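You operate a simulated robot arm through the tools that you are given. There is no shell and no other tool. Be economical: measure what you need, move in short steps, check, and stop when the job is done.

Carry out the task below with a simulated two-armed robot. There is one attempt and no reset: what you move stays moved.

## Task
Pack the poster in the brown tube and stand it in the crate.
Fine: hold the tube while the cap comes off and goes back on; leave the white tube.

It is judged by the outcome, as a careful person would: the job done as asked, and still so three seconds after it is handed in. It fails if anything else is knocked over, pushed out of place, dropped, spilled or broken. A push-on lid holds only when it is set on centred and level and pressed home; a screw cap is set on level and turned clockwise until tight.

## Robot
Two 6-joint arms with two-finger parallel grippers on one trunk, on a base that drives. Base frame: it is fixed to the floor where the robot stands at the start and does not move with it; the origin is under the middle of the robot, x ahead of it, y to its left, z up. Lengths are in m, angles in degrees, forces in N, time in s.
The left shoulder is at the start at [0.06, 0.187, 1.222], the right one opposite. With the tool pointing down near the work surface each hand reaches from about 0.1 to 0.56 m from the robot's upright axis, wherever it stands, measured 20 degrees to its own side. Places, roughly: inside of the grey crate [0.5, -0.4, 0.8]. Payload 1.57 kg a hand.
Tool frame (each hand has its own): the origin (TCP) lies between the finger pads and is the grasp point; the fingertips stand 0.03 m ahead of it; z points along the fingers, y is the line along which they close. The gripper opens to 0.11 m. The fingers are 0.024 m wide and 0.012 m thick; the gripper's body (0.048 by 0.112 m) begins 0.078 m behind the TCP.
Orientation is that of the tool frame in the base frame, as [roll, pitch, yaw] about the fixed x, y, z axes, in that order (R = Rz(yaw) Ry(pitch) Rx(roll)). With the fingers straight down and closing along the base's y, the tool's x points along the base's -x, its y along +y and its z along -z.

## Interface
- The arms move only by the tool servo_tool. It takes "left_motion", "right_motion" or both (then of equal length, played together; a hand with none holds still); each is a list of rows, each a list of 7 numbers: the turn, a rotation vector about the base's x, y, z in units of 60 degrees (1.0 is 60 degrees), then the shift along the base's x, y, z in units of 100 mm (1.0 is 100 mm), then the closure in counts, from 0 (fully open) to 255 (shut). In form: [[wx, wy, wz, dx, dy, dz, fingers], ...]. A call has 1 to 12 rows; each row is the pose to reach, as a shift and turn from the pose commanded when the call began. A call with a number of a shift or a turn outside -1 to 1 is refused whole. A row lasts 0.2 s, in which the tool goes at most 0.05 m and 8.6 degrees; a call with a longer step from one row to the next is refused whole, and so is a gripper value outside its range. A pose out of reach is approached as far as the arm can. The call stops where the force on the tool passes 40 N (or 10 N more than at its start, if that is more) or the arm is blocked; 0.2 s more then pass. Each finger travels about 0.153 m/s and halts on what it meets, pressing with about 20 N; the grip force reading is that of the motor and also rises with nothing between the fingers. The clock runs only during rows and for 0.2 s after the last one: add rows that repeat a pose to give the fingers time. The reply holds the time, the measured pose of the TCP, the force on the tool along the base axes, the opening and the grip force, in the units named above and with some noise.
- Cameras (640 x 400 px; columns grow to the right, rows downward): "scene" is now at [0.0181, -0.0136, 1.7574]; the picture's right is [-0.10, -0.99, 0.00], its down [-0.81, 0.08, -0.58] and it looks along [0.57, -0.06, -0.82] (base axes); focal length 279 px, centre (320, 200). "left" rides on the left gripper at [-0.036, 0, -0.08] in its tool frame; the picture's right is [0.00, -1.00, 0.00], its down [0.97, 0.00, -0.24] and it looks along [0.24, 0.00, 0.97] (tool axes); focal length 218 px, centre (320, 200). "right" rides on the right gripper at [-0.036, 0, -0.08] in its tool frame; the picture's right is [0.00, -1.00, 0.00], its down [0.97, 0.00, -0.24] and it looks along [0.24, 0.00, 0.97] (tool axes); focal length 218 px, centre (320, 200). There is no depth. A picture from a camera that has moved, and an enlarged one, comes with that camera's place and axes in the base frame and with its lens. The place of the scene camera against the robot may be out by one fixed shift of up to 0.012 m in any direction.
- get_image(camera): a new picture of that camera. It takes no simulated time.
- slide_trunk(by): slides the trunk up (or, below 0, down) by that many m; the arms and the scene camera ride with it, the base frame stays. It gives what a move gives, with no picture.
- steer(legs): drives the robot by 1 to 6 legs, each [ahead, left, turn to the left] in m, m and degrees, along the robot's own axes; the way and the turn of a leg run together, so that a leg with both is an arc; at most 1.5 m and 180 degrees a leg. The arms and the cameras ride along, it lands a little off, and it stops where it bumps. It gives what a move gives.
- turn_head(pan, tilt): turns the head with the scene camera to pan (to the left, within 86 degrees either way) and tilt (down, from -29 to 69), counted from straight ahead of the robot. It gives what a move gives.
- enlarge(camera, box): a new picture of the part [left, top, right, bottom] of that camera's present view, enlarged. It takes no simulated time.
- hand_in(): hands the job in; it is judged then, once.

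Go step by step. Nothing tells you exact positions but the pictures and the camera data: compare them with the known pose of the tool, close in by small moves and look again before you grip or let go. The budget is 120 turns and 100 pictures, counting those below and the enlarged ones. Unless the task says otherwise, let go and move clear before handing in, and close with one line.

The tools are called after ">>>" as a command line: name --argument value ..., lists and objects as JSON in quotes. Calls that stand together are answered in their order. servo_tool: Moves the arms, as the interface text tells. Its arguments: {"type":"object","properties":{"left_motion":{"type":"array"},"right_motion":{"type":"array"}},"required":[]} The other tools are called the same way: slide_trunk (by) slides the trunk up or down; steer (legs) drives the base; turn_head (pan, tilt) turns the head that bears the scene camera; get_image (camera) takes a picture; enlarge (camera, box) takes an enlarged picture of a part of a camera's view; hand_in () hands the job in.

At the start:

```text
clock: 0.0
left_tcp_pos: [0.3868, 0.1257, 1.3199]
left_ee_rot: [-179.9, 0.1, 179.9]
left_wrist_force: [0.3, 0.8, -0.1]
left_finger_gap: 0.1103
left_finger_force: 0.1
right_tcp_pos: [0.3425, -0.2186, 1.381]
right_ee_rot: [180.0, -0.1, 180.0]
right_wrist_force: [0.9, 0.5, 0.6]
right_finger_gap: 0.1099
right_finger_force: 0.1
trunk travel left (down, up): [-0.85, 0.14]
robot x, y, heading: [-0.0016, -0.0007, 0.0]
head pan, tilt: [-5.8, 54.7]
```

scene: 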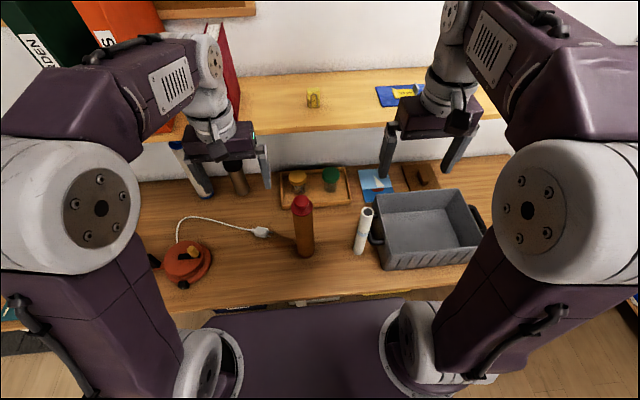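
right: 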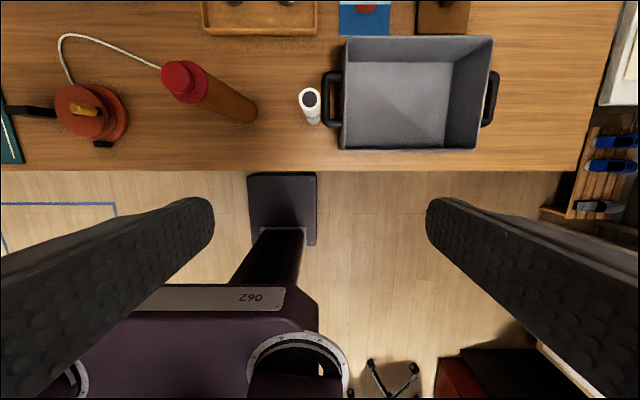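
left: 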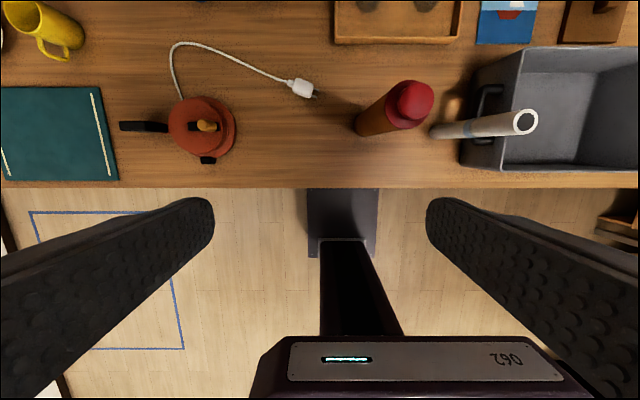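

I see an orange-brown tube with a red cap in the middle, a white roll beside the crate, and a white and a brown cylinder at the back left. I'll enlarge to tell which is which.

>>> enlarge --camera "scene" --box '[260, 150, 500, 300]'

>>> enlarge --camera "scene" --box '[130, 120, 290, 220]'

>>> enlarge --camera "left" --box '[320, 40, 560, 190]'

```text
2.67 times, centred on (380, 225) of scene
camera zoom: at [0.0181, -0.0136, 1.7574], right [-0.1, -0.99, 0.0], down [-0.81, 0.08, -0.58], along [0.57, -0.06, -0.82], focal length 744 px, centre (160, 133)
```

zoom: 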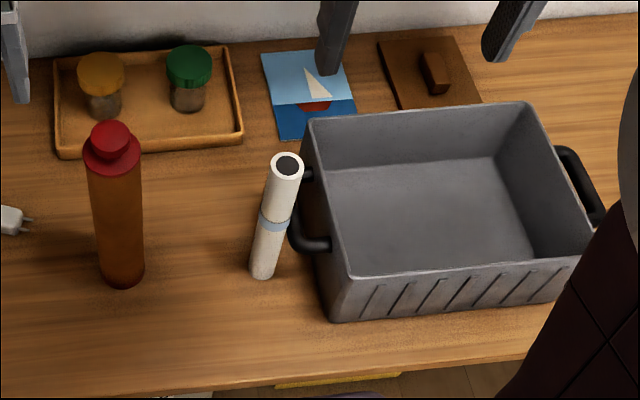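

```text
4.00 times, centred on (210, 170) of scene
camera zoom: at [0.0181, -0.0136, 1.7574], right [-0.1, -0.99, 0.0], down [-0.81, 0.08, -0.58], along [0.57, -0.06, -0.82], focal length 1116 px, centre (760, 320)
```

zoom: 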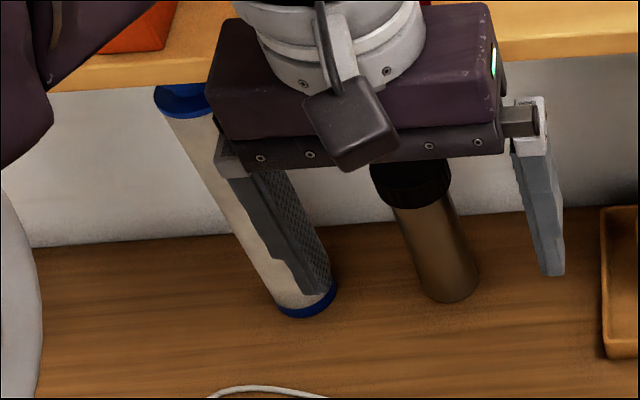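

```text
2.67 times, centred on (440, 115) of left
camera zoom: at [0.4216, 0.1257, 1.4003], right [0.0, -1.0, 0.0], down [-0.97, 0.0, 0.24], along [-0.24, 0.0, -0.97], focal length 582 px, centre (0, 427)
```

zoom: 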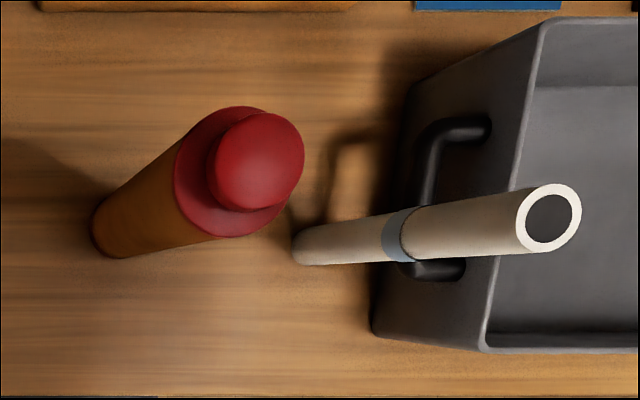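

The banded white roll by the crate is the poster (about 0.28 m long). The red-capped brown tube, at roughly (0.47, 0.0), is long enough to take it, and the white tube with blue ends stays put. I'll swing the left hand towards horizontal so it can look at the tube and hold it later.

>>> servo_tool --left_motion '[[0, 0, -0.14, 0, 0, 0, 0], [0, 0, -0.28, 0, 0, 0, 0], [0, 0, -0.42, 0, 0, 0, 0], [0, 0, -0.56, 0, 0, 0, 0], [0, 0, -0.7, 0, 0, 0, 0], [0, 0, -0.833, 0, 0, 0, 0]]'

>>> servo_tool --left_motion '[[-0.109, -0.092, 0, 0, 0, 0, 0], [-0.218, -0.184, 0, 0, 0, -0.1, 0], [-0.328, -0.275, 0, 0, 0, -0.2, 0], [-0.438, -0.367, 0, 0, 0, -0.3, 0], [-0.547, -0.459, 0, 0, 0, -0.4, 0], [-0.656, -0.551, 0, 0, 0, -0.5, 0], [-0.766, -0.643, 0, 0, 0, -0.6, 0]]'

>>> servo_tool --left_motion '[[-0.109, -0.092, 0, 0, 0, -0.1, 0], [-0.218, -0.184, 0, 0, 0, -0.3, 0], [-0.328, -0.275, 0, 0, 0, -0.5, 0], [-0.383, -0.321, 0, 0, 0, -0.8, 0], [-0.383, -0.321, 0, 0, 0, -1, 0]]'

>>> get_image --camera "left"

>>> get_image --camera "scene"

```text
clock: 1.4
left_tcp_pos: [0.3875, 0.1265, 1.3202]
left_ee_rot: [180.0, 0.0, 129.8]
left_wrist_force: [0.2, 0.2, 0.6]
left_finger_gap: 0.1101
left_finger_force: 0.0
right_tcp_pos: [0.3425, -0.2192, 1.3809]
right_ee_rot: [180.0, 0.1, 180.0]
right_wrist_force: [0.7, 0.2, -0.1]
right_finger_gap: 0.1102
right_finger_force: 0.1
trunk travel left (down, up): [-0.85, 0.14]
robot x, y, heading: [-0.0012, 0.0005, -0.1]
head pan, tilt: [-5.8, 54.7]
```

```text
clock: 3.0
left_tcp_pos: [0.388, 0.1276, 1.2603]
left_ee_rot: [-179.7, 60.1, 130.3]
left_wrist_force: [-0.2, -0.2, -0.5]
left_finger_gap: 0.1097
left_finger_force: 0.1
right_tcp_pos: [0.3423, -0.2179, 1.3806]
right_ee_rot: [-179.9, -0.1, 179.9]
right_wrist_force: [-0.3, -0.6, -0.5]
right_finger_gap: 0.1098
right_finger_force: 0.1
trunk travel left (down, up): [-0.85, 0.14]
robot x, y, heading: [-0.0024, -0.0029, 0.0]
head pan, tilt: [-5.8, 54.7]
```

```text
clock: 4.2
left_tcp_pos: [0.4637, 0.185, 1.2345]
left_ee_rot: [-96.9, 89.6, -146.9]
left_wrist_force: [0.7, 0.8, -0.6]
left_finger_gap: 0.11
left_finger_force: 0.1
left hand out of reach, approached as far as the arm can: row 1, 2, 3, 4, 5
right_tcp_pos: [0.3459, -0.2154, 1.3812]
right_ee_rot: [-179.8, -0.2, -179.9]
right_wrist_force: [-0.6, 0.1, 0.8]
right_finger_gap: 0.1101
right_finger_force: 0.0
trunk travel left (down, up): [-0.85, 0.14]
robot x, y, heading: [0.0011, -0.0008, 0.1]
head pan, tilt: [-5.8, 54.7]
```

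```text
93 pictures are left
camera left: at [0.4111, 0.2472, 1.2712], right [-0.77, -0.64, 0.01], down [-0.16, 0.18, -0.97], along [0.62, -0.75, -0.24], focal length 218 px, centre (320, 200)
```

left: 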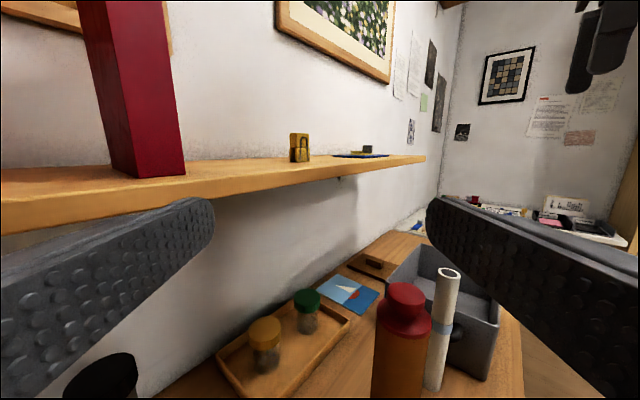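

```text
92 pictures are left
camera scene: at [0.0226, -0.0096, 1.7573], right [-0.1, -0.99, 0.0], down [-0.81, 0.08, -0.58], along [0.57, -0.06, -0.82], focal length 279 px, centre (320, 200)
```

scene: 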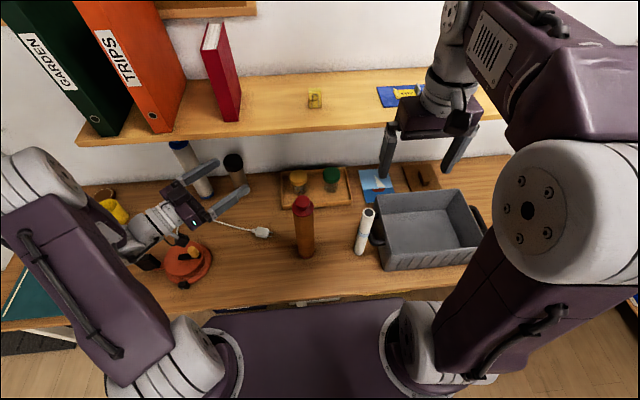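

The hand is horizontal but a bit too folded. I'll turn it further to point mostly along -y and shift it outward before descending.

>>> servo_tool --left_motion '[[0, 0, -0.13, 0.1, 0.1, 0, 0], [0, 0, -0.26, 0.3, 0.2, 0, 0], [0, 0, -0.39, 0.5, 0.3, 0, 0], [0, 0, -0.5, 0.57, 0.3, 0, 0], [0, 0, -0.5, 0.57, 0.3, 0, 0]]'

```text
clock: 5.4
left_tcp_pos: [0.5185, 0.2146, 1.2353]
left_ee_rot: [-74.0, 89.9, -154.3]
left_wrist_force: [-0.3, 0.5, 0.6]
left_finger_gap: 0.1101
left_finger_force: 0.1
right_tcp_pos: [0.3423, -0.2184, 1.3802]
right_ee_rot: [180.0, 0.1, -180.0]
right_wrist_force: [0.1, 0.3, 0.2]
right_finger_gap: 0.1099
right_finger_force: 0.1
trunk travel left (down, up): [-0.85, 0.14]
robot x, y, heading: [0.0022, 0.0016, -0.3]
head pan, tilt: [-5.8, 54.7]
```

The commanded pose follows the reached pose, which is good. Now I'll descend to pre-grasp beside the tube.

>>> servo_tool --left_motion '[[0, 0, 0, 0, 0, -0.4, 0], [0, 0, 0, -0.1, 0, -0.8, 0], [0, 0, 0, -0.3, -0.1, -1, 0], [0, 0, 0, -0.5, -0.2, -1, 0], [0, 0, 0, -0.5, -0.2, -1, 0]]'

>>> servo_tool --left_motion '[[0, 0, 0, 0, 0, -0.4, 0], [0, 0, 0, 0, 0, -0.8, 0], [0, 0, 0, 0, 0, -1, 0], [0, 0, 0, 0, 0, -1, 0]]'

>>> get_image --camera "left"

>>> get_image --camera "scene"

```text
clock: 6.6
left_tcp_pos: [0.47, 0.1945, 1.1348]
left_ee_rot: [-72.9, 89.9, -153.0]
left_wrist_force: [-0.5, -0.7, -0.2]
left_finger_gap: 0.11
left_finger_force: 0.0
right_tcp_pos: [0.3419, -0.2176, 1.3808]
right_ee_rot: [180.0, 0.0, 179.9]
right_wrist_force: [0.3, -0.4, 0.3]
right_finger_gap: 0.1095
right_finger_force: 0.1
trunk travel left (down, up): [-0.85, 0.14]
robot x, y, heading: [0.0004, 0.0009, 0.1]
head pan, tilt: [-5.8, 54.7]
```

```text
clock: 7.6
left_tcp_pos: [0.4677, 0.1936, 1.0353]
left_ee_rot: [88.6, 90.0, 8.6]
left_wrist_force: [0.6, 0.2, -0.2]
left_finger_gap: 0.11
left_finger_force: 0.0
right_tcp_pos: [0.3414, -0.2179, 1.3804]
right_ee_rot: [-180.0, 0.1, -180.0]
right_wrist_force: [-0.1, -0.2, -0.5]
right_finger_gap: 0.1101
right_finger_force: 0.1
trunk travel left (down, up): [-0.85, 0.14]
robot x, y, heading: [-0.0013, -0.001, 0.0]
head pan, tilt: [-5.8, 54.7]
```

```text
91 pictures are left
camera left: at [0.4534, 0.2731, 1.0707], right [-0.98, -0.17, 0.0], down [-0.04, 0.24, -0.97], along [0.17, -0.96, -0.24], focal length 218 px, centre (320, 200)
```

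left: 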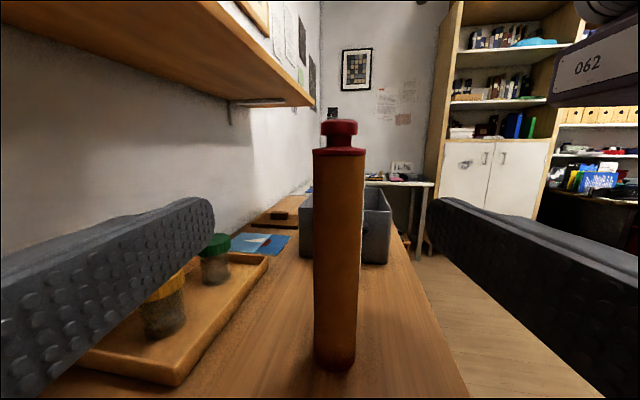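

```text
90 pictures are left
camera scene: at [0.018, -0.0138, 1.7574], right [-0.1, -0.99, 0.0], down [-0.81, 0.08, -0.58], along [0.57, -0.06, -0.82], focal length 279 px, centre (320, 200)
```

scene: 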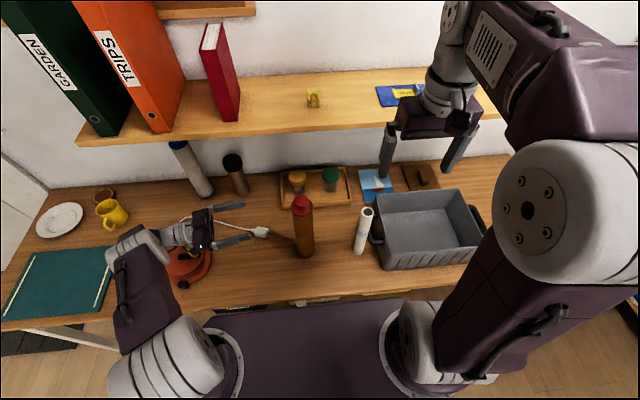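

Clear view of the tube; axis about (0.475, -0.01), cap at about z = 1.06–1.10. Zooming on the cap.

>>> enlarge --camera "left" --box '[280, 100, 400, 175]'

```text
5.33 times, centred on (340, 138) of left
camera zoom: at [0.4534, 0.2731, 1.0707], right [-0.98, -0.17, 0.0], down [-0.04, 0.24, -0.97], along [0.17, -0.96, -0.24], focal length 1164 px, centre (213, 533)
```

zoom: 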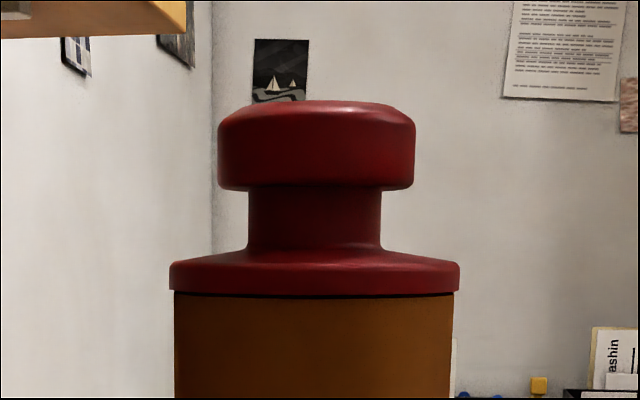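

The cap has a flange and a knob, so I take it as push-on. I'll move the left hand to pre-grasp at z≈0.95 and check alignment.

>>> servo_tool --left_motion '[[0, 0, 0, -0.1, -0.2, -0.4, 0], [0, 0, 0, -0.17, -0.56, -0.85, 0], [0, 0, 0, -0.17, -0.56, -0.85, 0]]'

>>> get_image --camera "left"

```text
refused: row 2 steps farther than a row can; nothing moved
```

```text
88 pictures are left
camera left: at [0.4534, 0.2731, 1.0707], right [-0.98, -0.17, 0.0], down [-0.04, 0.24, -0.97], along [0.17, -0.96, -0.24], focal length 218 px, centre (320, 200)
```

left: 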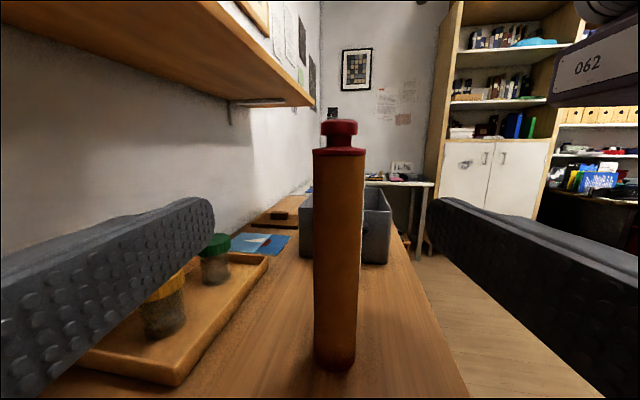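

One row stepped too far, so I'll split the move.

>>> servo_tool --left_motion '[[0, 0, 0, -0.1, -0.2, -0.4, 0], [0, 0, 0, -0.17, -0.4, -0.8, 0], [0, 0, 0, -0.17, -0.56, -0.85, 0], [0, 0, 0, -0.17, -0.56, -0.85, 0]]'

>>> get_image --camera "left"

```text
clock: 8.6
left_tcp_pos: [0.4479, 0.1369, 0.9511]
left_ee_rot: [100.6, 89.9, 20.7]
left_wrist_force: [0.1, 0.7, 0.4]
left_finger_gap: 0.1101
left_finger_force: 0.0
left hand out of reach, approached as far as the arm can: row 2, 3, 4
right_tcp_pos: [0.3423, -0.2187, 1.3801]
right_ee_rot: [-179.9, -0.1, 180.0]
right_wrist_force: [0.8, -0.1, 0.2]
right_finger_gap: 0.1099
right_finger_force: 0.0
trunk travel left (down, up): [-0.85, 0.14]
robot x, y, heading: [0.0011, 0.0031, -0.0]
head pan, tilt: [-5.8, 54.7]
```

```text
87 pictures are left
camera left: at [0.4338, 0.2155, 0.987], right [-0.98, -0.17, 0.0], down [-0.04, 0.24, -0.97], along [0.17, -0.96, -0.24], focal length 218 px, centre (320, 200)
```

left: 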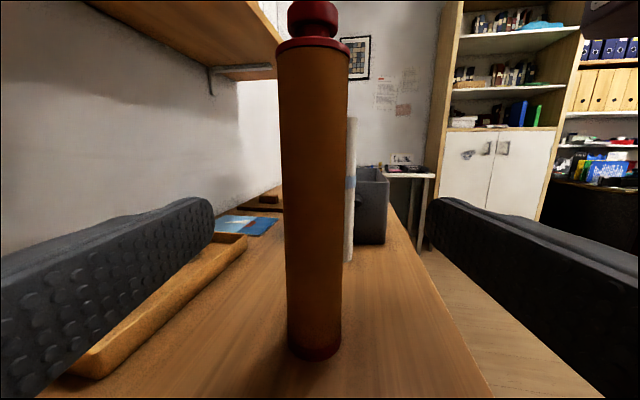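

Tube is nearly centred between the fingers, with its axis at about (0.474, -0.002). Moving in.

>>> servo_tool --left_motion '[[0, 0, 0, 0.08, -0.4, 0, 0], [0, 0, 0, 0.15, -0.7, 0, 0], [0, 0, 0, 0.19, -0.9, 0, 0], [0, 0, 0, 0.19, -0.9, 0, 0]]'

>>> get_image --camera "left"

>>> get_image --camera "right"

```text
clock: 9.6
left_tcp_pos: [0.4679, 0.0474, 0.9503]
left_ee_rot: [-119.1, 90.0, 160.9]
left_wrist_force: [-0.5, -0.2, 0.4]
left_finger_gap: 0.1099
left_finger_force: 0.0
right_tcp_pos: [0.3429, -0.2186, 1.3809]
right_ee_rot: [-180.0, 0.0, -180.0]
right_wrist_force: [0.2, 0.0, -0.4]
right_finger_gap: 0.11
right_finger_force: 0.1
trunk travel left (down, up): [-0.85, 0.14]
robot x, y, heading: [0.0035, 0.0039, 0.1]
head pan, tilt: [-5.8, 54.7]
```

```text
86 pictures are left
camera left: at [0.4531, 0.1257, 0.9874], right [-0.98, -0.17, 0.0], down [-0.04, 0.24, -0.97], along [0.17, -0.96, -0.24], focal length 218 px, centre (320, 200)
```

left: 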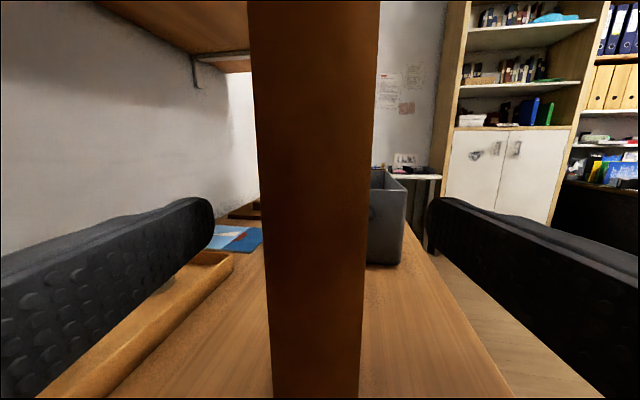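

```text
85 pictures are left
camera right: at [0.3785, -0.2192, 1.4604], right [0.0, -1.0, 0.0], down [-0.97, 0.0, 0.24], along [-0.24, 0.0, -0.97], focal length 218 px, centre (320, 200)
```

right: 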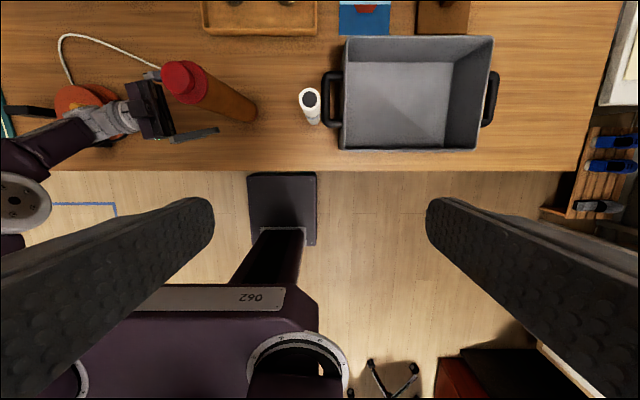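

>>> servo_tool --left_motion '[[0, 0, 0, 0.06, -0.3, 0, 0], [0, 0, 0, 0.1, -0.48, 0, 0], [0, 0, 0, 0.1, -0.48, 0, 60], [0, 0, 0, 0.1, -0.48, 0, 130], [0, 0, 0, 0.1, -0.48, 0, 255], [0, 0, 0, 0.1, -0.48, 0, 255]]'

>>> get_image --camera "scene"

>>> get_image --camera "left"

```text
clock: 11.0
left_tcp_pos: [0.4783, -0.0005, 0.953]
left_ee_rot: [-19.1, 90.0, -99.0]
left_wrist_force: [1.9, 0.5, 1.6]
left_finger_gap: 0.0626
left_finger_force: 20.3
right_tcp_pos: [0.3425, -0.2184, 1.3806]
right_ee_rot: [180.0, -0.1, -180.0]
right_wrist_force: [0.2, 0.5, 0.0]
right_finger_gap: 0.1099
right_finger_force: 0.1
trunk travel left (down, up): [-0.85, 0.14]
robot x, y, heading: [0.0001, 0.0027, 0.1]
head pan, tilt: [-5.8, 54.7]
```

```text
84 pictures are left
camera scene: at [0.0183, -0.0135, 1.7574], right [-0.1, -0.99, 0.0], down [-0.81, 0.08, -0.58], along [0.57, -0.06, -0.82], focal length 279 px, centre (320, 200)
```

scene: 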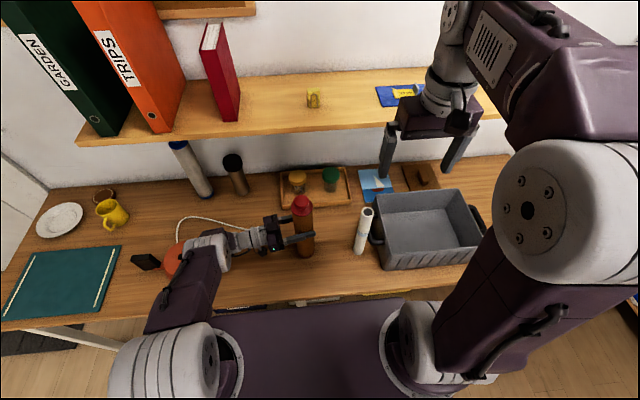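

```text
83 pictures are left
camera left: at [0.4644, 0.0778, 0.9892], right [-0.98, -0.17, 0.0], down [-0.04, 0.24, -0.97], along [0.17, -0.96, -0.24], focal length 218 px, centre (320, 200)
```

left: 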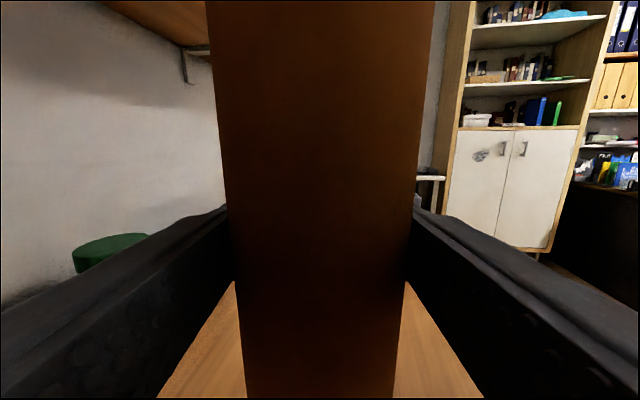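

The left hand holds the tube (0.063 m across). Now the right hand goes above the cap, tool down.

>>> servo_tool --right_motion '[[0, 0, 0, 0.2, 0.4, -0.1, 0], [0, 0, 0, 0.5, 0.75, -0.2, 0], [0, 0, 0, 0.8, 1.0, -0.3, 0], [0, 0, 0, 1.0, 1.0, -0.4, 0], [0, 0, 0, 1.0, 1.0, -0.4, 0]]'

>>> servo_tool --right_motion '[[0, 0, 0, 0.15, 0.4, -0.1, 0], [0, 0, 0, 0.3, 0.8, -0.2, 0], [0, 0, 0, 0.36, 1.0, -0.4, 0], [0, 0, 0, 0.36, 1.0, -0.4, 0]]'

>>> get_image --camera "right"

```text
clock: 12.2
left_tcp_pos: [0.4782, 0.0002, 0.952]
left_ee_rot: [-167.4, 90.0, 112.5]
left_wrist_force: [-1.0, -0.8, 1.6]
left_finger_gap: 0.0625
left_finger_force: 20.3
right_tcp_pos: [0.4417, -0.1211, 1.3409]
right_ee_rot: [179.9, -0.1, -179.9]
right_wrist_force: [0.5, -1.1, -0.6]
right_finger_gap: 0.11
right_finger_force: 0.1
trunk travel left (down, up): [-0.85, 0.14]
robot x, y, heading: [0.0014, -0.002, 0.1]
head pan, tilt: [-5.8, 54.7]
```

```text
clock: 13.2
left_tcp_pos: [0.4785, -0.0011, 0.9532]
left_ee_rot: [-170.5, 89.9, 109.3]
left_wrist_force: [0.3, 0.3, 0.9]
left_finger_gap: 0.0624
left_finger_force: 19.9
right_tcp_pos: [0.4775, -0.0188, 1.2999]
right_ee_rot: [-180.0, 0.0, -180.0]
right_wrist_force: [0.2, 0.6, -0.2]
right_finger_gap: 0.1101
right_finger_force: 0.0
trunk travel left (down, up): [-0.85, 0.14]
robot x, y, heading: [0.0035, -0.0023, -0.2]
head pan, tilt: [-5.8, 54.7]
```

```text
82 pictures are left
camera right: at [0.5137, -0.0201, 1.3799], right [0.0, -1.0, 0.0], down [-0.97, 0.0, 0.24], along [-0.24, 0.0, -0.97], focal length 218 px, centre (320, 200)
```

right: 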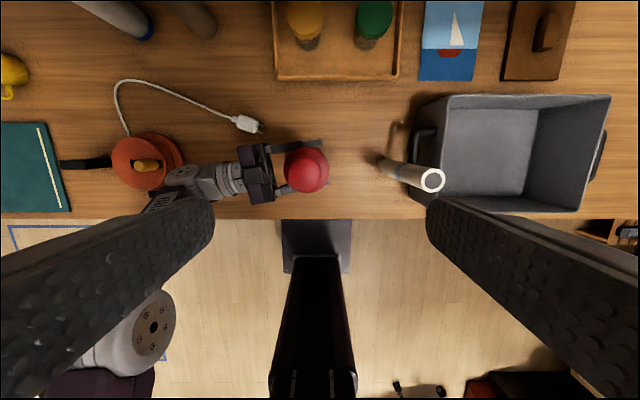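

>>> enlarge --camera "right" --box '[240, 120, 400, 220]'

```text
4.00 times, centred on (320, 170) of right
camera zoom: at [0.5137, -0.0201, 1.3799], right [0.0, -1.0, 0.0], down [-0.97, 0.0, 0.24], along [-0.24, 0.0, -0.97], focal length 873 px, centre (320, 320)
```

zoom: 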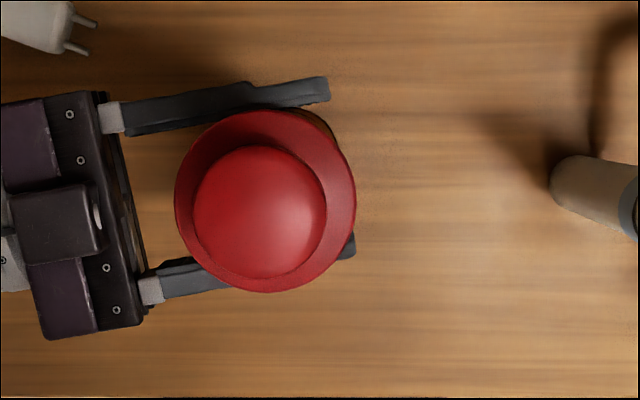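

Knob centre is at about (0.479, -0.001). I'll centre over it and descend to grip.

>>> servo_tool --right_motion '[[0, 0, 0, 0.015, 0.18, -0.3, 0], [0, 0, 0, 0.015, 0.18, -0.7, 0], [0, 0, 0, 0.015, 0.18, -1.0, 0], [0, 0, 0, 0.015, 0.18, -1.0, 0]]'

>>> servo_tool --right_motion '[[0, 0, 0, 0, 0, -0.3, 0], [0, 0, 0, 0, 0, -0.6, 0], [0, 0, 0, 0, 0, -0.8, 0], [0, 0, 0, 0, 0, -0.96, 0], [0, 0, 0, 0, 0, -0.96, 0]]'

>>> get_image --camera "right"

```text
clock: 14.2
left_tcp_pos: [0.4778, -0.0012, 0.9521]
left_ee_rot: [-161.1, 90.0, 119.0]
left_wrist_force: [0.9, 0.7, 0.5]
left_finger_gap: 0.0626
left_finger_force: 20.2
right_tcp_pos: [0.4801, -0.0013, 1.201]
right_ee_rot: [180.0, 0.0, -180.0]
right_wrist_force: [-0.1, 1.2, 0.0]
right_finger_gap: 0.1098
right_finger_force: 0.0
trunk travel left (down, up): [-0.85, 0.14]
robot x, y, heading: [-0.0011, 0.0013, -0.1]
head pan, tilt: [-5.8, 54.7]
```

```text
clock: 15.4
left_tcp_pos: [0.4789, -0.002, 0.9528]
left_ee_rot: [-92.1, 90.0, -172.1]
left_wrist_force: [-0.4, 0.3, 0.9]
left_finger_gap: 0.0623
left_finger_force: 20.0
right_tcp_pos: [0.4792, -0.0012, 1.105]
right_ee_rot: [180.0, -0.1, -179.9]
right_wrist_force: [1.0, -0.8, -0.1]
right_finger_gap: 0.1102
right_finger_force: 0.1
trunk travel left (down, up): [-0.85, 0.14]
robot x, y, heading: [-0.0018, -0.0006, 0.0]
head pan, tilt: [-5.8, 54.7]
```

```text
80 pictures are left
camera right: at [0.5152, -0.001, 1.1837], right [0.0, -1.0, 0.0], down [-0.97, 0.0, 0.24], along [-0.24, 0.0, -0.97], focal length 218 px, centre (320, 200)
```

right: 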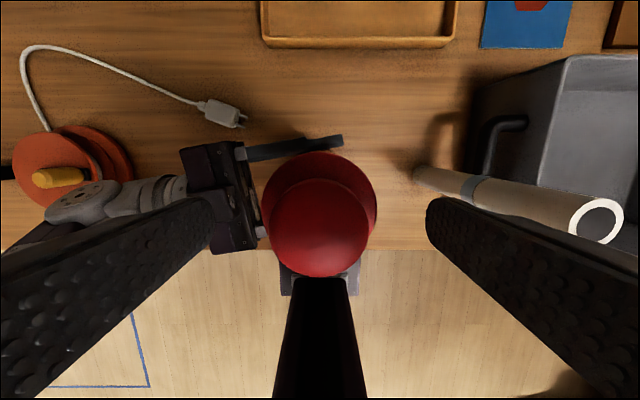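

>>> servo_tool --right_motion '[[0, 0, 0, 0, 0, -0.03, 60], [0, 0, 0, 0, 0, -0.03, 120], [0, 0, 0, 0, 0, -0.03, 180], [0, 0, 0, 0, 0, -0.03, 255], [0, 0, 0, 0, 0, -0.03, 255]]'

>>> servo_tool --right_motion '[[0, 0, 0, 0, 0, 0.03, 255], [0, 0, 0, 0, 0, 0.08, 255], [0, 0, 0, 0, 0, 0.14, 255], [0, 0, 0, 0, 0, 0.2, 255], [0, 0, 0, 0, 0, 0.25, 255]]'

>>> get_image --camera "right"

>>> get_image --camera "left"

```text
clock: 16.6
left_tcp_pos: [0.479, -0.0012, 0.9515]
left_ee_rot: [-86.5, 90.0, -166.5]
left_wrist_force: [0.2, -2.1, 1.9]
left_finger_gap: 0.0621
left_finger_force: 20.1
right_tcp_pos: [0.4796, -0.0015, 1.1013]
right_ee_rot: [180.0, 0.0, 179.9]
right_wrist_force: [-0.9, 2.8, 1.0]
right_finger_gap: 0.0424
right_finger_force: 19.6
trunk travel left (down, up): [-0.85, 0.14]
robot x, y, heading: [-0.0015, -0.0027, 0.1]
head pan, tilt: [-5.8, 54.7]
```

```text
clock: 17.8
left_tcp_pos: [0.4786, -0.0008, 0.9532]
left_ee_rot: [-95.8, 89.9, -175.8]
left_wrist_force: [-0.7, -0.2, 1.5]
left_finger_gap: 0.0624
left_finger_force: 20.1
right_tcp_pos: [0.4797, -0.0005, 1.1275]
right_ee_rot: [179.9, 0.0, -179.9]
right_wrist_force: [-0.4, 0.8, 0.0]
right_finger_gap: 0.0425
right_finger_force: 20.1
trunk travel left (down, up): [-0.85, 0.14]
robot x, y, heading: [-0.0019, -0.0001, 0.0]
head pan, tilt: [-5.8, 54.7]
```

```text
79 pictures are left
camera right: at [0.5155, -0.0012, 1.2069], right [0.0, -1.0, 0.0], down [-0.97, 0.0, 0.24], along [-0.24, 0.0, -0.97], focal length 218 px, centre (320, 200)
```

right: 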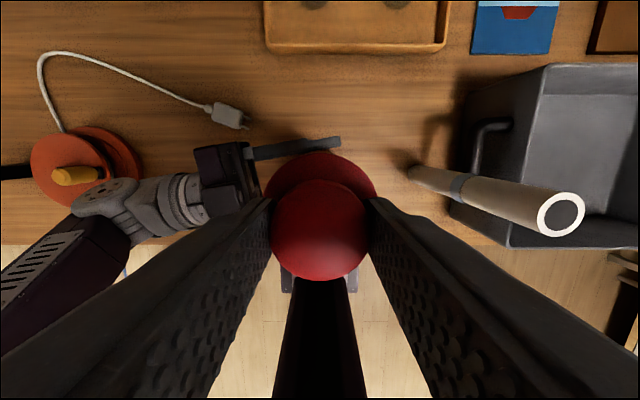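

```text
78 pictures are left
camera left: at [0.4641, 0.0778, 0.9891], right [-0.98, -0.17, 0.0], down [-0.04, 0.24, -0.97], along [0.17, -0.96, -0.24], focal length 218 px, centre (320, 200)
```

left: 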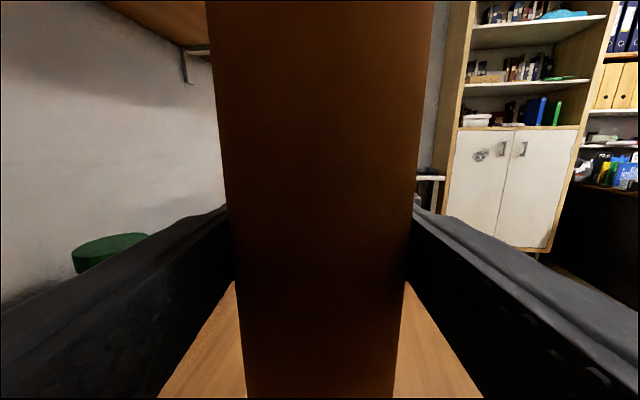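

The cap seems to have come along with no resistance. I'll raise further and check.

>>> servo_tool --right_motion '[[0, 0, 0, 0, 0, 0.3, 255], [0, 0, 0, 0, 0, 0.6, 255], [0, 0, 0, 0, 0, 0.9, 255], [0, 0, 0, 0, 0, 0.9, 255]]'

>>> enlarge --camera "scene" --box '[220, 120, 420, 270]'

```text
clock: 18.8
left_tcp_pos: [0.4781, -0.0017, 0.9535]
left_ee_rot: [105.1, 89.9, 25.0]
left_wrist_force: [-0.8, 1.0, 1.0]
left_finger_gap: 0.0628
left_finger_force: 20.6
right_tcp_pos: [0.4787, -0.0014, 1.2161]
right_ee_rot: [179.9, 0.0, -180.0]
right_wrist_force: [-0.1, 0.3, -0.1]
right_finger_gap: 0.0428
right_finger_force: 19.9
trunk travel left (down, up): [-0.85, 0.14]
robot x, y, heading: [-0.0, -0.0017, 0.0]
head pan, tilt: [-5.8, 54.7]
```

```text
2.67 times, centred on (320, 195) of scene
camera zoom: at [0.0182, -0.0133, 1.7574], right [-0.1, -0.99, 0.0], down [-0.81, 0.08, -0.58], along [0.57, -0.06, -0.82], focal length 744 px, centre (320, 213)
```

zoom: 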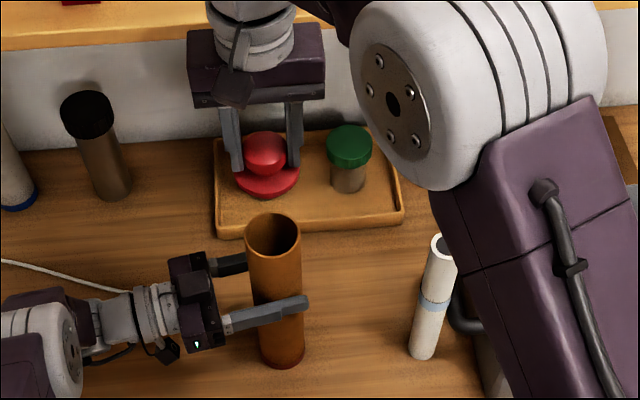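

Cap is off and the tube is open. I'll set the cap down on the clear table area at about (0.37, -0.09), clear of the tube and the poster.

>>> servo_tool --right_motion '[[0, 0, 0, -0.3, -0.25, 0, 255], [0, 0, 0, -0.6, -0.5, 0, 255], [0, 0, 0, -0.9, -0.75, 0, 255], [0, 0, 0, -1.0, -0.89, -0.1, 255], [0, 0, 0, -1.0, -0.89, -0.5, 255], [0, 0, 0, -1.0, -0.89, -0.9, 255], [0, 0, 0, -1.0, -0.89, -0.9, 255]]'

>>> servo_tool --right_motion '[[0, 0, 0, -0.09, 0, -0.4, 255], [0, 0, 0, -0.09, 0, -0.8, 255], [0, 0, 0, -0.09, 0, -1.0, 255], [0, 0, 0, -0.09, 0, -1.0, 255]]'

>>> servo_tool --right_motion '[[0, 0, 0, 0, 0, -0.3, 255], [0, 0, 0, 0, 0, -0.6, 255], [0, 0, 0, 0, 0, -0.8, 255], [0, 0, 0, 0, 0, -0.8, 255]]'

>>> get_image --camera "scene"

>>> get_image --camera "right"

```text
clock: 20.4
left_tcp_pos: [0.4792, -0.0016, 0.9531]
left_ee_rot: [24.5, 89.9, -55.5]
left_wrist_force: [-0.1, -0.1, -0.9]
left_finger_gap: 0.0624
left_finger_force: 19.7
right_tcp_pos: [0.3786, -0.0904, 1.1256]
right_ee_rot: [180.0, 0.1, 179.9]
right_wrist_force: [-0.1, -0.1, -0.5]
right_finger_gap: 0.0425
right_finger_force: 20.1
trunk travel left (down, up): [-0.85, 0.14]
robot x, y, heading: [-0.0002, 0.0012, -0.2]
head pan, tilt: [-5.8, 54.7]
```

```text
clock: 21.4
left_tcp_pos: [0.478, -0.0022, 0.953]
left_ee_rot: [-97.6, 89.9, -177.5]
left_wrist_force: [-0.5, -0.1, 0.7]
left_finger_gap: 0.0621
left_finger_force: 20.0
right_tcp_pos: [0.3696, -0.0884, 1.0248]
right_ee_rot: [179.9, 0.0, 180.0]
right_wrist_force: [0.3, -0.9, -0.3]
right_finger_gap: 0.0425
right_finger_force: 20.6
trunk travel left (down, up): [-0.85, 0.14]
robot x, y, heading: [0.003, -0.0004, -0.2]
head pan, tilt: [-5.8, 54.7]
```

```text
clock: 22.4
left_tcp_pos: [0.479, -0.0007, 0.9525]
left_ee_rot: [-103.9, 90.0, 176.1]
left_wrist_force: [-0.8, 0.4, -0.3]
left_finger_gap: 0.0622
left_finger_force: 19.7
right_tcp_pos: [0.3722, -0.0911, 0.9459]
right_ee_rot: [-180.0, -0.1, -180.0]
right_wrist_force: [0.1, 0.4, -0.1]
right_finger_gap: 0.0425
right_finger_force: 20.1
trunk travel left (down, up): [-0.85, 0.14]
robot x, y, heading: [0.0018, 0.0004, -0.1]
head pan, tilt: [-5.8, 54.7]
```

```text
76 pictures are left
camera scene: at [0.018, -0.0136, 1.7574], right [-0.1, -0.99, 0.0], down [-0.81, 0.08, -0.58], along [0.57, -0.06, -0.82], focal length 279 px, centre (320, 200)
```

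scene: 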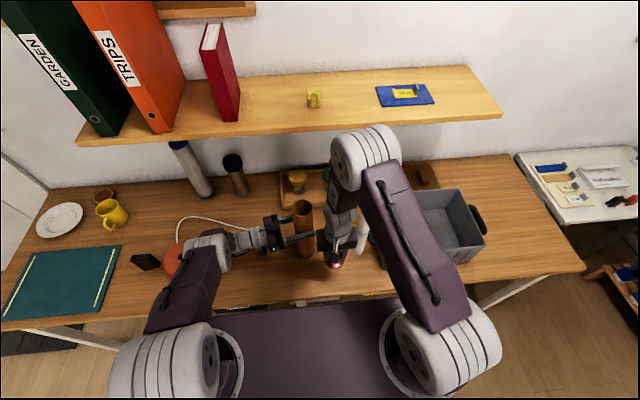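

```text
75 pictures are left
camera right: at [0.4077, -0.0904, 1.0252], right [0.0, -1.0, 0.0], down [-0.97, 0.0, 0.24], along [-0.24, 0.0, -0.97], focal length 218 px, centre (320, 200)
```

right: 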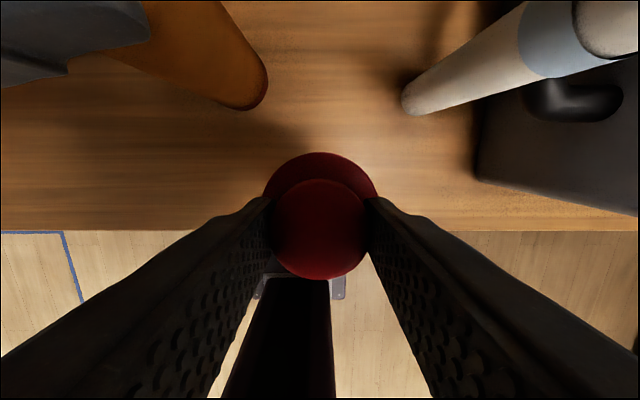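

The elbow stays above and clear of the poster. I'll continue down gently.

>>> servo_tool --right_motion '[[0, 0, 0, 0, 0, -0.3, 255], [0, 0, 0, 0, 0, -0.6, 255], [0, 0, 0, 0, 0, -0.9, 255], [0, 0, 0, 0, 0, -0.95, 255], [0, 0, 0, 0, 0, -0.95, 255]]'

>>> get_image --camera "right"

>>> get_image --camera "scene"

```text
clock: 23.6
left_tcp_pos: [0.4786, -0.0011, 0.9537]
left_ee_rot: [-89.3, 90.0, -169.2]
left_wrist_force: [0.0, -0.3, 0.4]
left_finger_gap: 0.0622
left_finger_force: 20.1
right_tcp_pos: [0.3697, -0.0889, 0.8487]
right_ee_rot: [180.0, 0.0, -180.0]
right_wrist_force: [0.5, -0.1, 0.3]
right_finger_gap: 0.0428
right_finger_force: 19.4
trunk travel left (down, up): [-0.85, 0.14]
robot x, y, heading: [-0.0016, 0.0025, -0.1]
head pan, tilt: [-5.8, 54.7]
```

```text
74 pictures are left
camera right: at [0.4067, -0.0896, 0.9296], right [0.0, -1.0, 0.0], down [-0.97, 0.0, 0.24], along [-0.24, 0.0, -0.97], focal length 218 px, centre (320, 200)
```

right: 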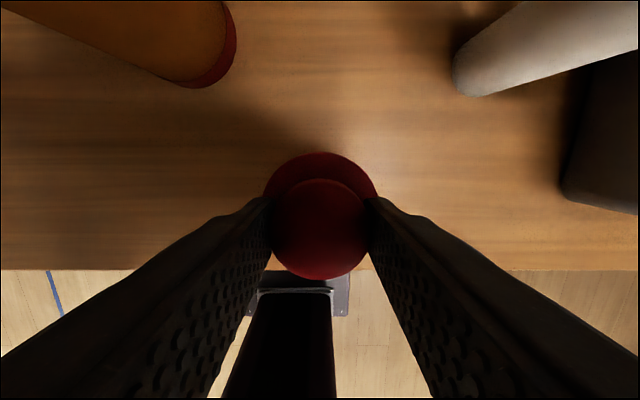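

```text
73 pictures are left
camera scene: at [0.0182, -0.0135, 1.7574], right [-0.1, -0.99, 0.0], down [-0.81, 0.08, -0.58], along [0.57, -0.06, -0.82], focal length 279 px, centre (320, 200)
```

scene: 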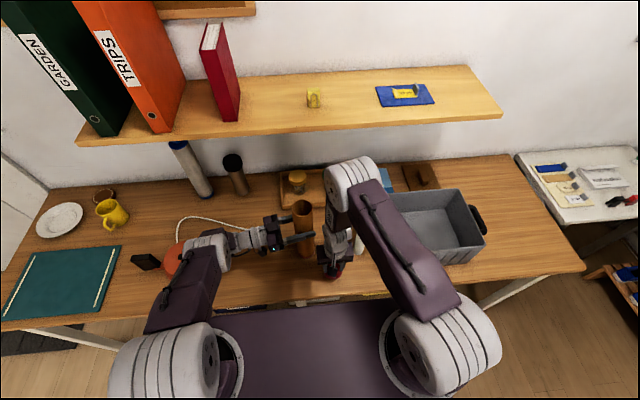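

>>> servo_tool --right_motion '[[0, 0, 0, 0, 0, -0.08, 255], [0, 0, 0, 0, 0, -0.16, 255], [0, 0, 0, 0, 0, -0.22, 255], [0, 0, 0, 0, 0, -0.28, 255]]'

```text
clock: 24.6
left_tcp_pos: [0.4789, -0.0021, 0.9533]
left_ee_rot: [90.4, 90.0, 10.6]
left_wrist_force: [0.0, 0.3, 0.5]
left_finger_gap: 0.0625
left_finger_force: 19.8
right_tcp_pos: [0.3714, -0.0903, 0.8215]
right_ee_rot: [180.0, 0.0, -180.0]
right_wrist_force: [-0.1, -0.3, -0.7]
right_finger_gap: 0.0426
right_finger_force: 20.0
trunk travel left (down, up): [-0.85, 0.14]
robot x, y, heading: [0.0007, 0.0016, -0.2]
head pan, tilt: [-5.8, 54.7]
```

>>> servo_tool --right_motion '[[0, 0, 0, 0, 0, -0.04, 255], [0, 0, 0, 0, 0, -0.08, 255], [0, 0, 0, 0, 0, -0.11, 255], [0, 0, 0, 0, 0, -0.14, 255]]'

>>> get_image --camera "right"

```text
clock: 25.6
left_tcp_pos: [0.4778, -0.002, 0.954]
left_ee_rot: [97.4, 89.9, 17.4]
left_wrist_force: [0.2, 0.0, 0.4]
left_finger_gap: 0.062
left_finger_force: 20.5
right_tcp_pos: [0.3707, -0.0894, 0.8111]
right_ee_rot: [-180.0, 0.2, 180.0]
right_wrist_force: [0.3, -0.6, 22.8]
right_finger_gap: 0.0429
right_finger_force: 19.9
trunk travel left (down, up): [-0.85, 0.14]
robot x, y, heading: [0.0032, 0.0014, -0.2]
head pan, tilt: [-5.8, 54.7]
```

```text
72 pictures are left
camera right: at [0.4067, -0.0902, 0.8912], right [0.0, -1.0, 0.0], down [-0.97, 0.0, 0.24], along [-0.24, 0.0, -0.97], focal length 218 px, centre (320, 200)
```

right: 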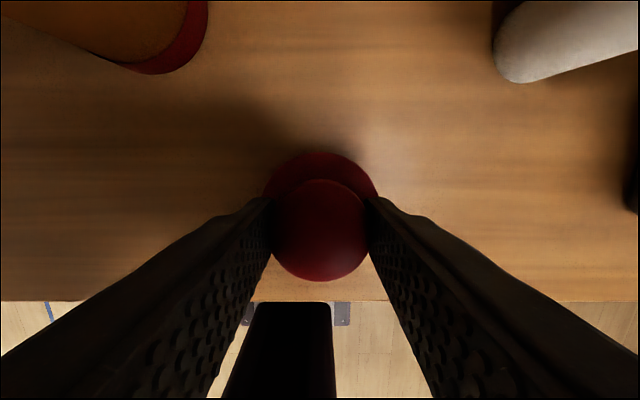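

The cap is on the table. I'll release it with a partial opening and rise.

>>> servo_tool --right_motion '[[0, 0, 0, 0, 0, 0.02, 255], [0, 0, 0, 0, 0, 0.025, 130], [0, 0, 0, 0, 0, 0.025, 85], [0, 0, 0, 0, 0, 0.025, 85]]'

>>> servo_tool --right_motion '[[0, 0, 0, 0, 0, 0.2, 85], [0, 0, 0, 0, 0, 0.5, 85], [0, 0, 0, 0, 0, 0.9, 85], [0, 0, 0, 0, 0, 1.0, 85]]'

>>> servo_tool --right_motion '[[0, 0, 0, 0, 0, 0.45, 85], [0, 0, 0, 0, 0, 0.9, 85], [0, 0, 0, 0, 0, 1.0, 85], [0, 0, 0, 0, 0, 1.0, 85]]'

>>> servo_tool --right_motion '[[0, 0, 0, 0, 0, 0.45, 85], [0, 0, 0, 0, 0, 0.9, 85], [0, 0, 0, 0, 0, 1.0, 0], [0, 0, 0, 0, 0, 1.0, 0]]'

>>> get_image --camera "right"

```text
clock: 26.6
left_tcp_pos: [0.478, -0.0004, 0.9529]
left_ee_rot: [-110.8, 90.0, 169.3]
left_wrist_force: [0.6, -0.7, 0.9]
left_finger_gap: 0.0623
left_finger_force: 20.4
right_tcp_pos: [0.3717, -0.0906, 0.8122]
right_ee_rot: [179.8, 0.0, -180.0]
right_wrist_force: [0.7, -0.1, 0.1]
right_finger_gap: 0.0731
right_finger_force: 0.0
trunk travel left (down, up): [-0.85, 0.14]
robot x, y, heading: [0.001, -0.0034, 0.1]
head pan, tilt: [-5.8, 54.7]
```

```text
clock: 27.6
left_tcp_pos: [0.4794, -0.0012, 0.9521]
left_ee_rot: [-77.3, 90.0, -157.2]
left_wrist_force: [0.2, 0.5, 1.1]
left_finger_gap: 0.0622
left_finger_force: 20.4
right_tcp_pos: [0.3692, -0.0903, 0.9146]
right_ee_rot: [-180.0, 0.1, 180.0]
right_wrist_force: [-0.5, 0.5, -0.7]
right_finger_gap: 0.0736
right_finger_force: 0.0
trunk travel left (down, up): [-0.85, 0.14]
robot x, y, heading: [0.0024, -0.0001, -0.1]
head pan, tilt: [-5.8, 54.7]
```

```text
clock: 28.6
left_tcp_pos: [0.4787, -0.0016, 0.9522]
left_ee_rot: [-89.2, 90.0, -169.1]
left_wrist_force: [-0.9, 0.4, 0.2]
left_finger_gap: 0.0621
left_finger_force: 20.4
right_tcp_pos: [0.3704, -0.0897, 1.0122]
right_ee_rot: [179.9, 0.0, -180.0]
right_wrist_force: [0.1, 0.7, -0.8]
right_finger_gap: 0.0735
right_finger_force: 0.0
trunk travel left (down, up): [-0.85, 0.14]
robot x, y, heading: [0.0015, 0.0002, -0.3]
head pan, tilt: [-5.8, 54.7]
```

```text
clock: 29.6
left_tcp_pos: [0.479, -0.0022, 0.9526]
left_ee_rot: [-94.5, 89.9, -174.4]
left_wrist_force: [-0.4, 0.6, -0.7]
left_finger_gap: 0.0621
left_finger_force: 19.7
right_tcp_pos: [0.3723, -0.0898, 1.1108]
right_ee_rot: [-180.0, 0.1, 179.9]
right_wrist_force: [0.5, 0.5, 0.0]
right_finger_gap: 0.1099
right_finger_force: 0.1
trunk travel left (down, up): [-0.85, 0.14]
robot x, y, heading: [0.0021, 0.0012, 0.1]
head pan, tilt: [-5.8, 54.7]
```

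```text
71 pictures are left
camera right: at [0.408, -0.0903, 1.1906], right [0.0, -1.0, 0.0], down [-0.97, 0.0, 0.24], along [-0.24, 0.0, -0.97], focal length 218 px, centre (320, 200)
```

right: 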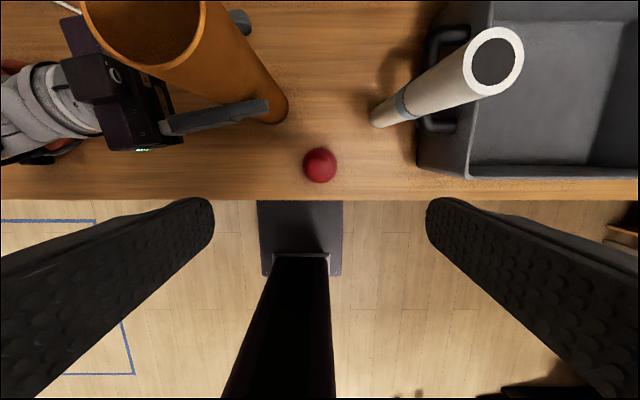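

The cap stands safely on the table. Next the right hand goes over the poster, whose top is around (0.459, -0.197, 1.04).

>>> servo_tool --right_motion '[[0, 0, 0, 0, 0, 0.45, 0], [0, 0, 0, 0.1, -0.2, 0.8, 0], [0, 0, 0, 0.4, -0.5, 0.9, 0], [0, 0, 0, 0.7, -0.8, 0.9, 0], [0, 0, 0, 0.87, -1.0, 0.9, 0], [0, 0, 0, 0.87, -1.0, 0.9, 0]]'

>>> get_image --camera "right"

>>> get_image --camera "scene"

```text
clock: 31.0
left_tcp_pos: [0.4796, -0.0016, 0.9532]
left_ee_rot: [105.2, 89.9, 25.2]
left_wrist_force: [0.3, -1.2, -0.6]
left_finger_gap: 0.0623
left_finger_force: 20.0
right_tcp_pos: [0.4587, -0.191, 1.2038]
right_ee_rot: [179.9, -0.1, 180.0]
right_wrist_force: [0.0, 0.0, 0.1]
right_finger_gap: 0.1099
right_finger_force: 0.1
trunk travel left (down, up): [-0.85, 0.14]
robot x, y, heading: [-0.0013, 0.0008, 0.0]
head pan, tilt: [-5.8, 54.7]
```

```text
70 pictures are left
camera right: at [0.4943, -0.1906, 1.2832], right [0.0, -1.0, 0.0], down [-0.97, 0.0, 0.24], along [-0.24, 0.0, -0.97], focal length 218 px, centre (320, 200)
```

right: 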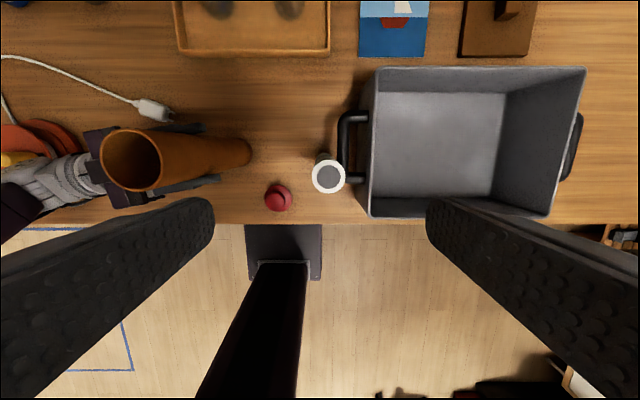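

```text
69 pictures are left
camera scene: at [0.0182, -0.0133, 1.7574], right [-0.1, -0.99, 0.0], down [-0.81, 0.08, -0.58], along [0.57, -0.06, -0.82], focal length 279 px, centre (320, 200)
```

scene: 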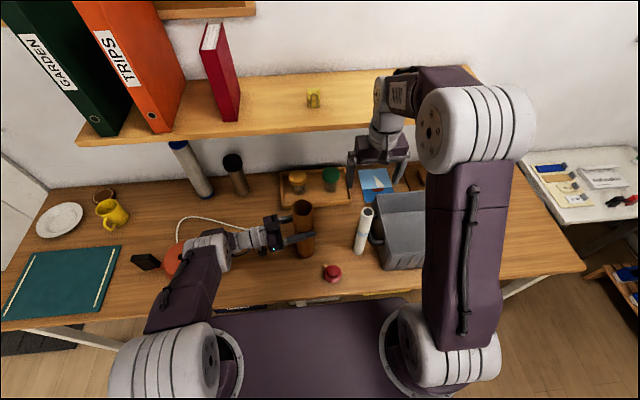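

>>> servo_tool --right_motion '[[0, 0, 0, 0.02, -0.085, -0.3, 0], [0, 0, 0, 0.02, -0.085, -0.7, 0], [0, 0, 0, 0.02, -0.085, -1.0, 0], [0, 0, 0, 0.02, -0.085, -1.0, 0]]'

>>> get_image --camera "right"

```text
clock: 32.0
left_tcp_pos: [0.4794, -0.0014, 0.9524]
left_ee_rot: [-118.0, 90.0, 162.1]
left_wrist_force: [-1.0, 0.1, -0.9]
left_finger_gap: 0.0622
left_finger_force: 19.6
right_tcp_pos: [0.4588, -0.1958, 1.1037]
right_ee_rot: [179.9, -0.1, 180.0]
right_wrist_force: [-0.4, -0.1, 0.4]
right_finger_gap: 0.11
right_finger_force: 0.0
trunk travel left (down, up): [-0.85, 0.14]
robot x, y, heading: [-0.0008, 0.0013, 0.0]
head pan, tilt: [-5.8, 54.7]
```

```text
68 pictures are left
camera right: at [0.4956, -0.1968, 1.1842], right [0.0, -1.0, 0.0], down [-0.97, 0.0, 0.24], along [-0.24, 0.0, -0.97], focal length 218 px, centre (320, 200)
```

right: 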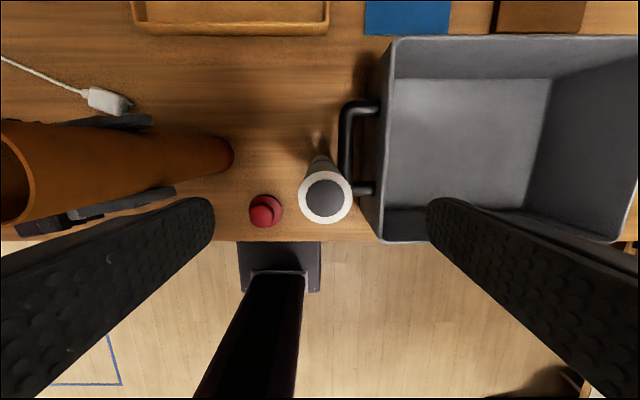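

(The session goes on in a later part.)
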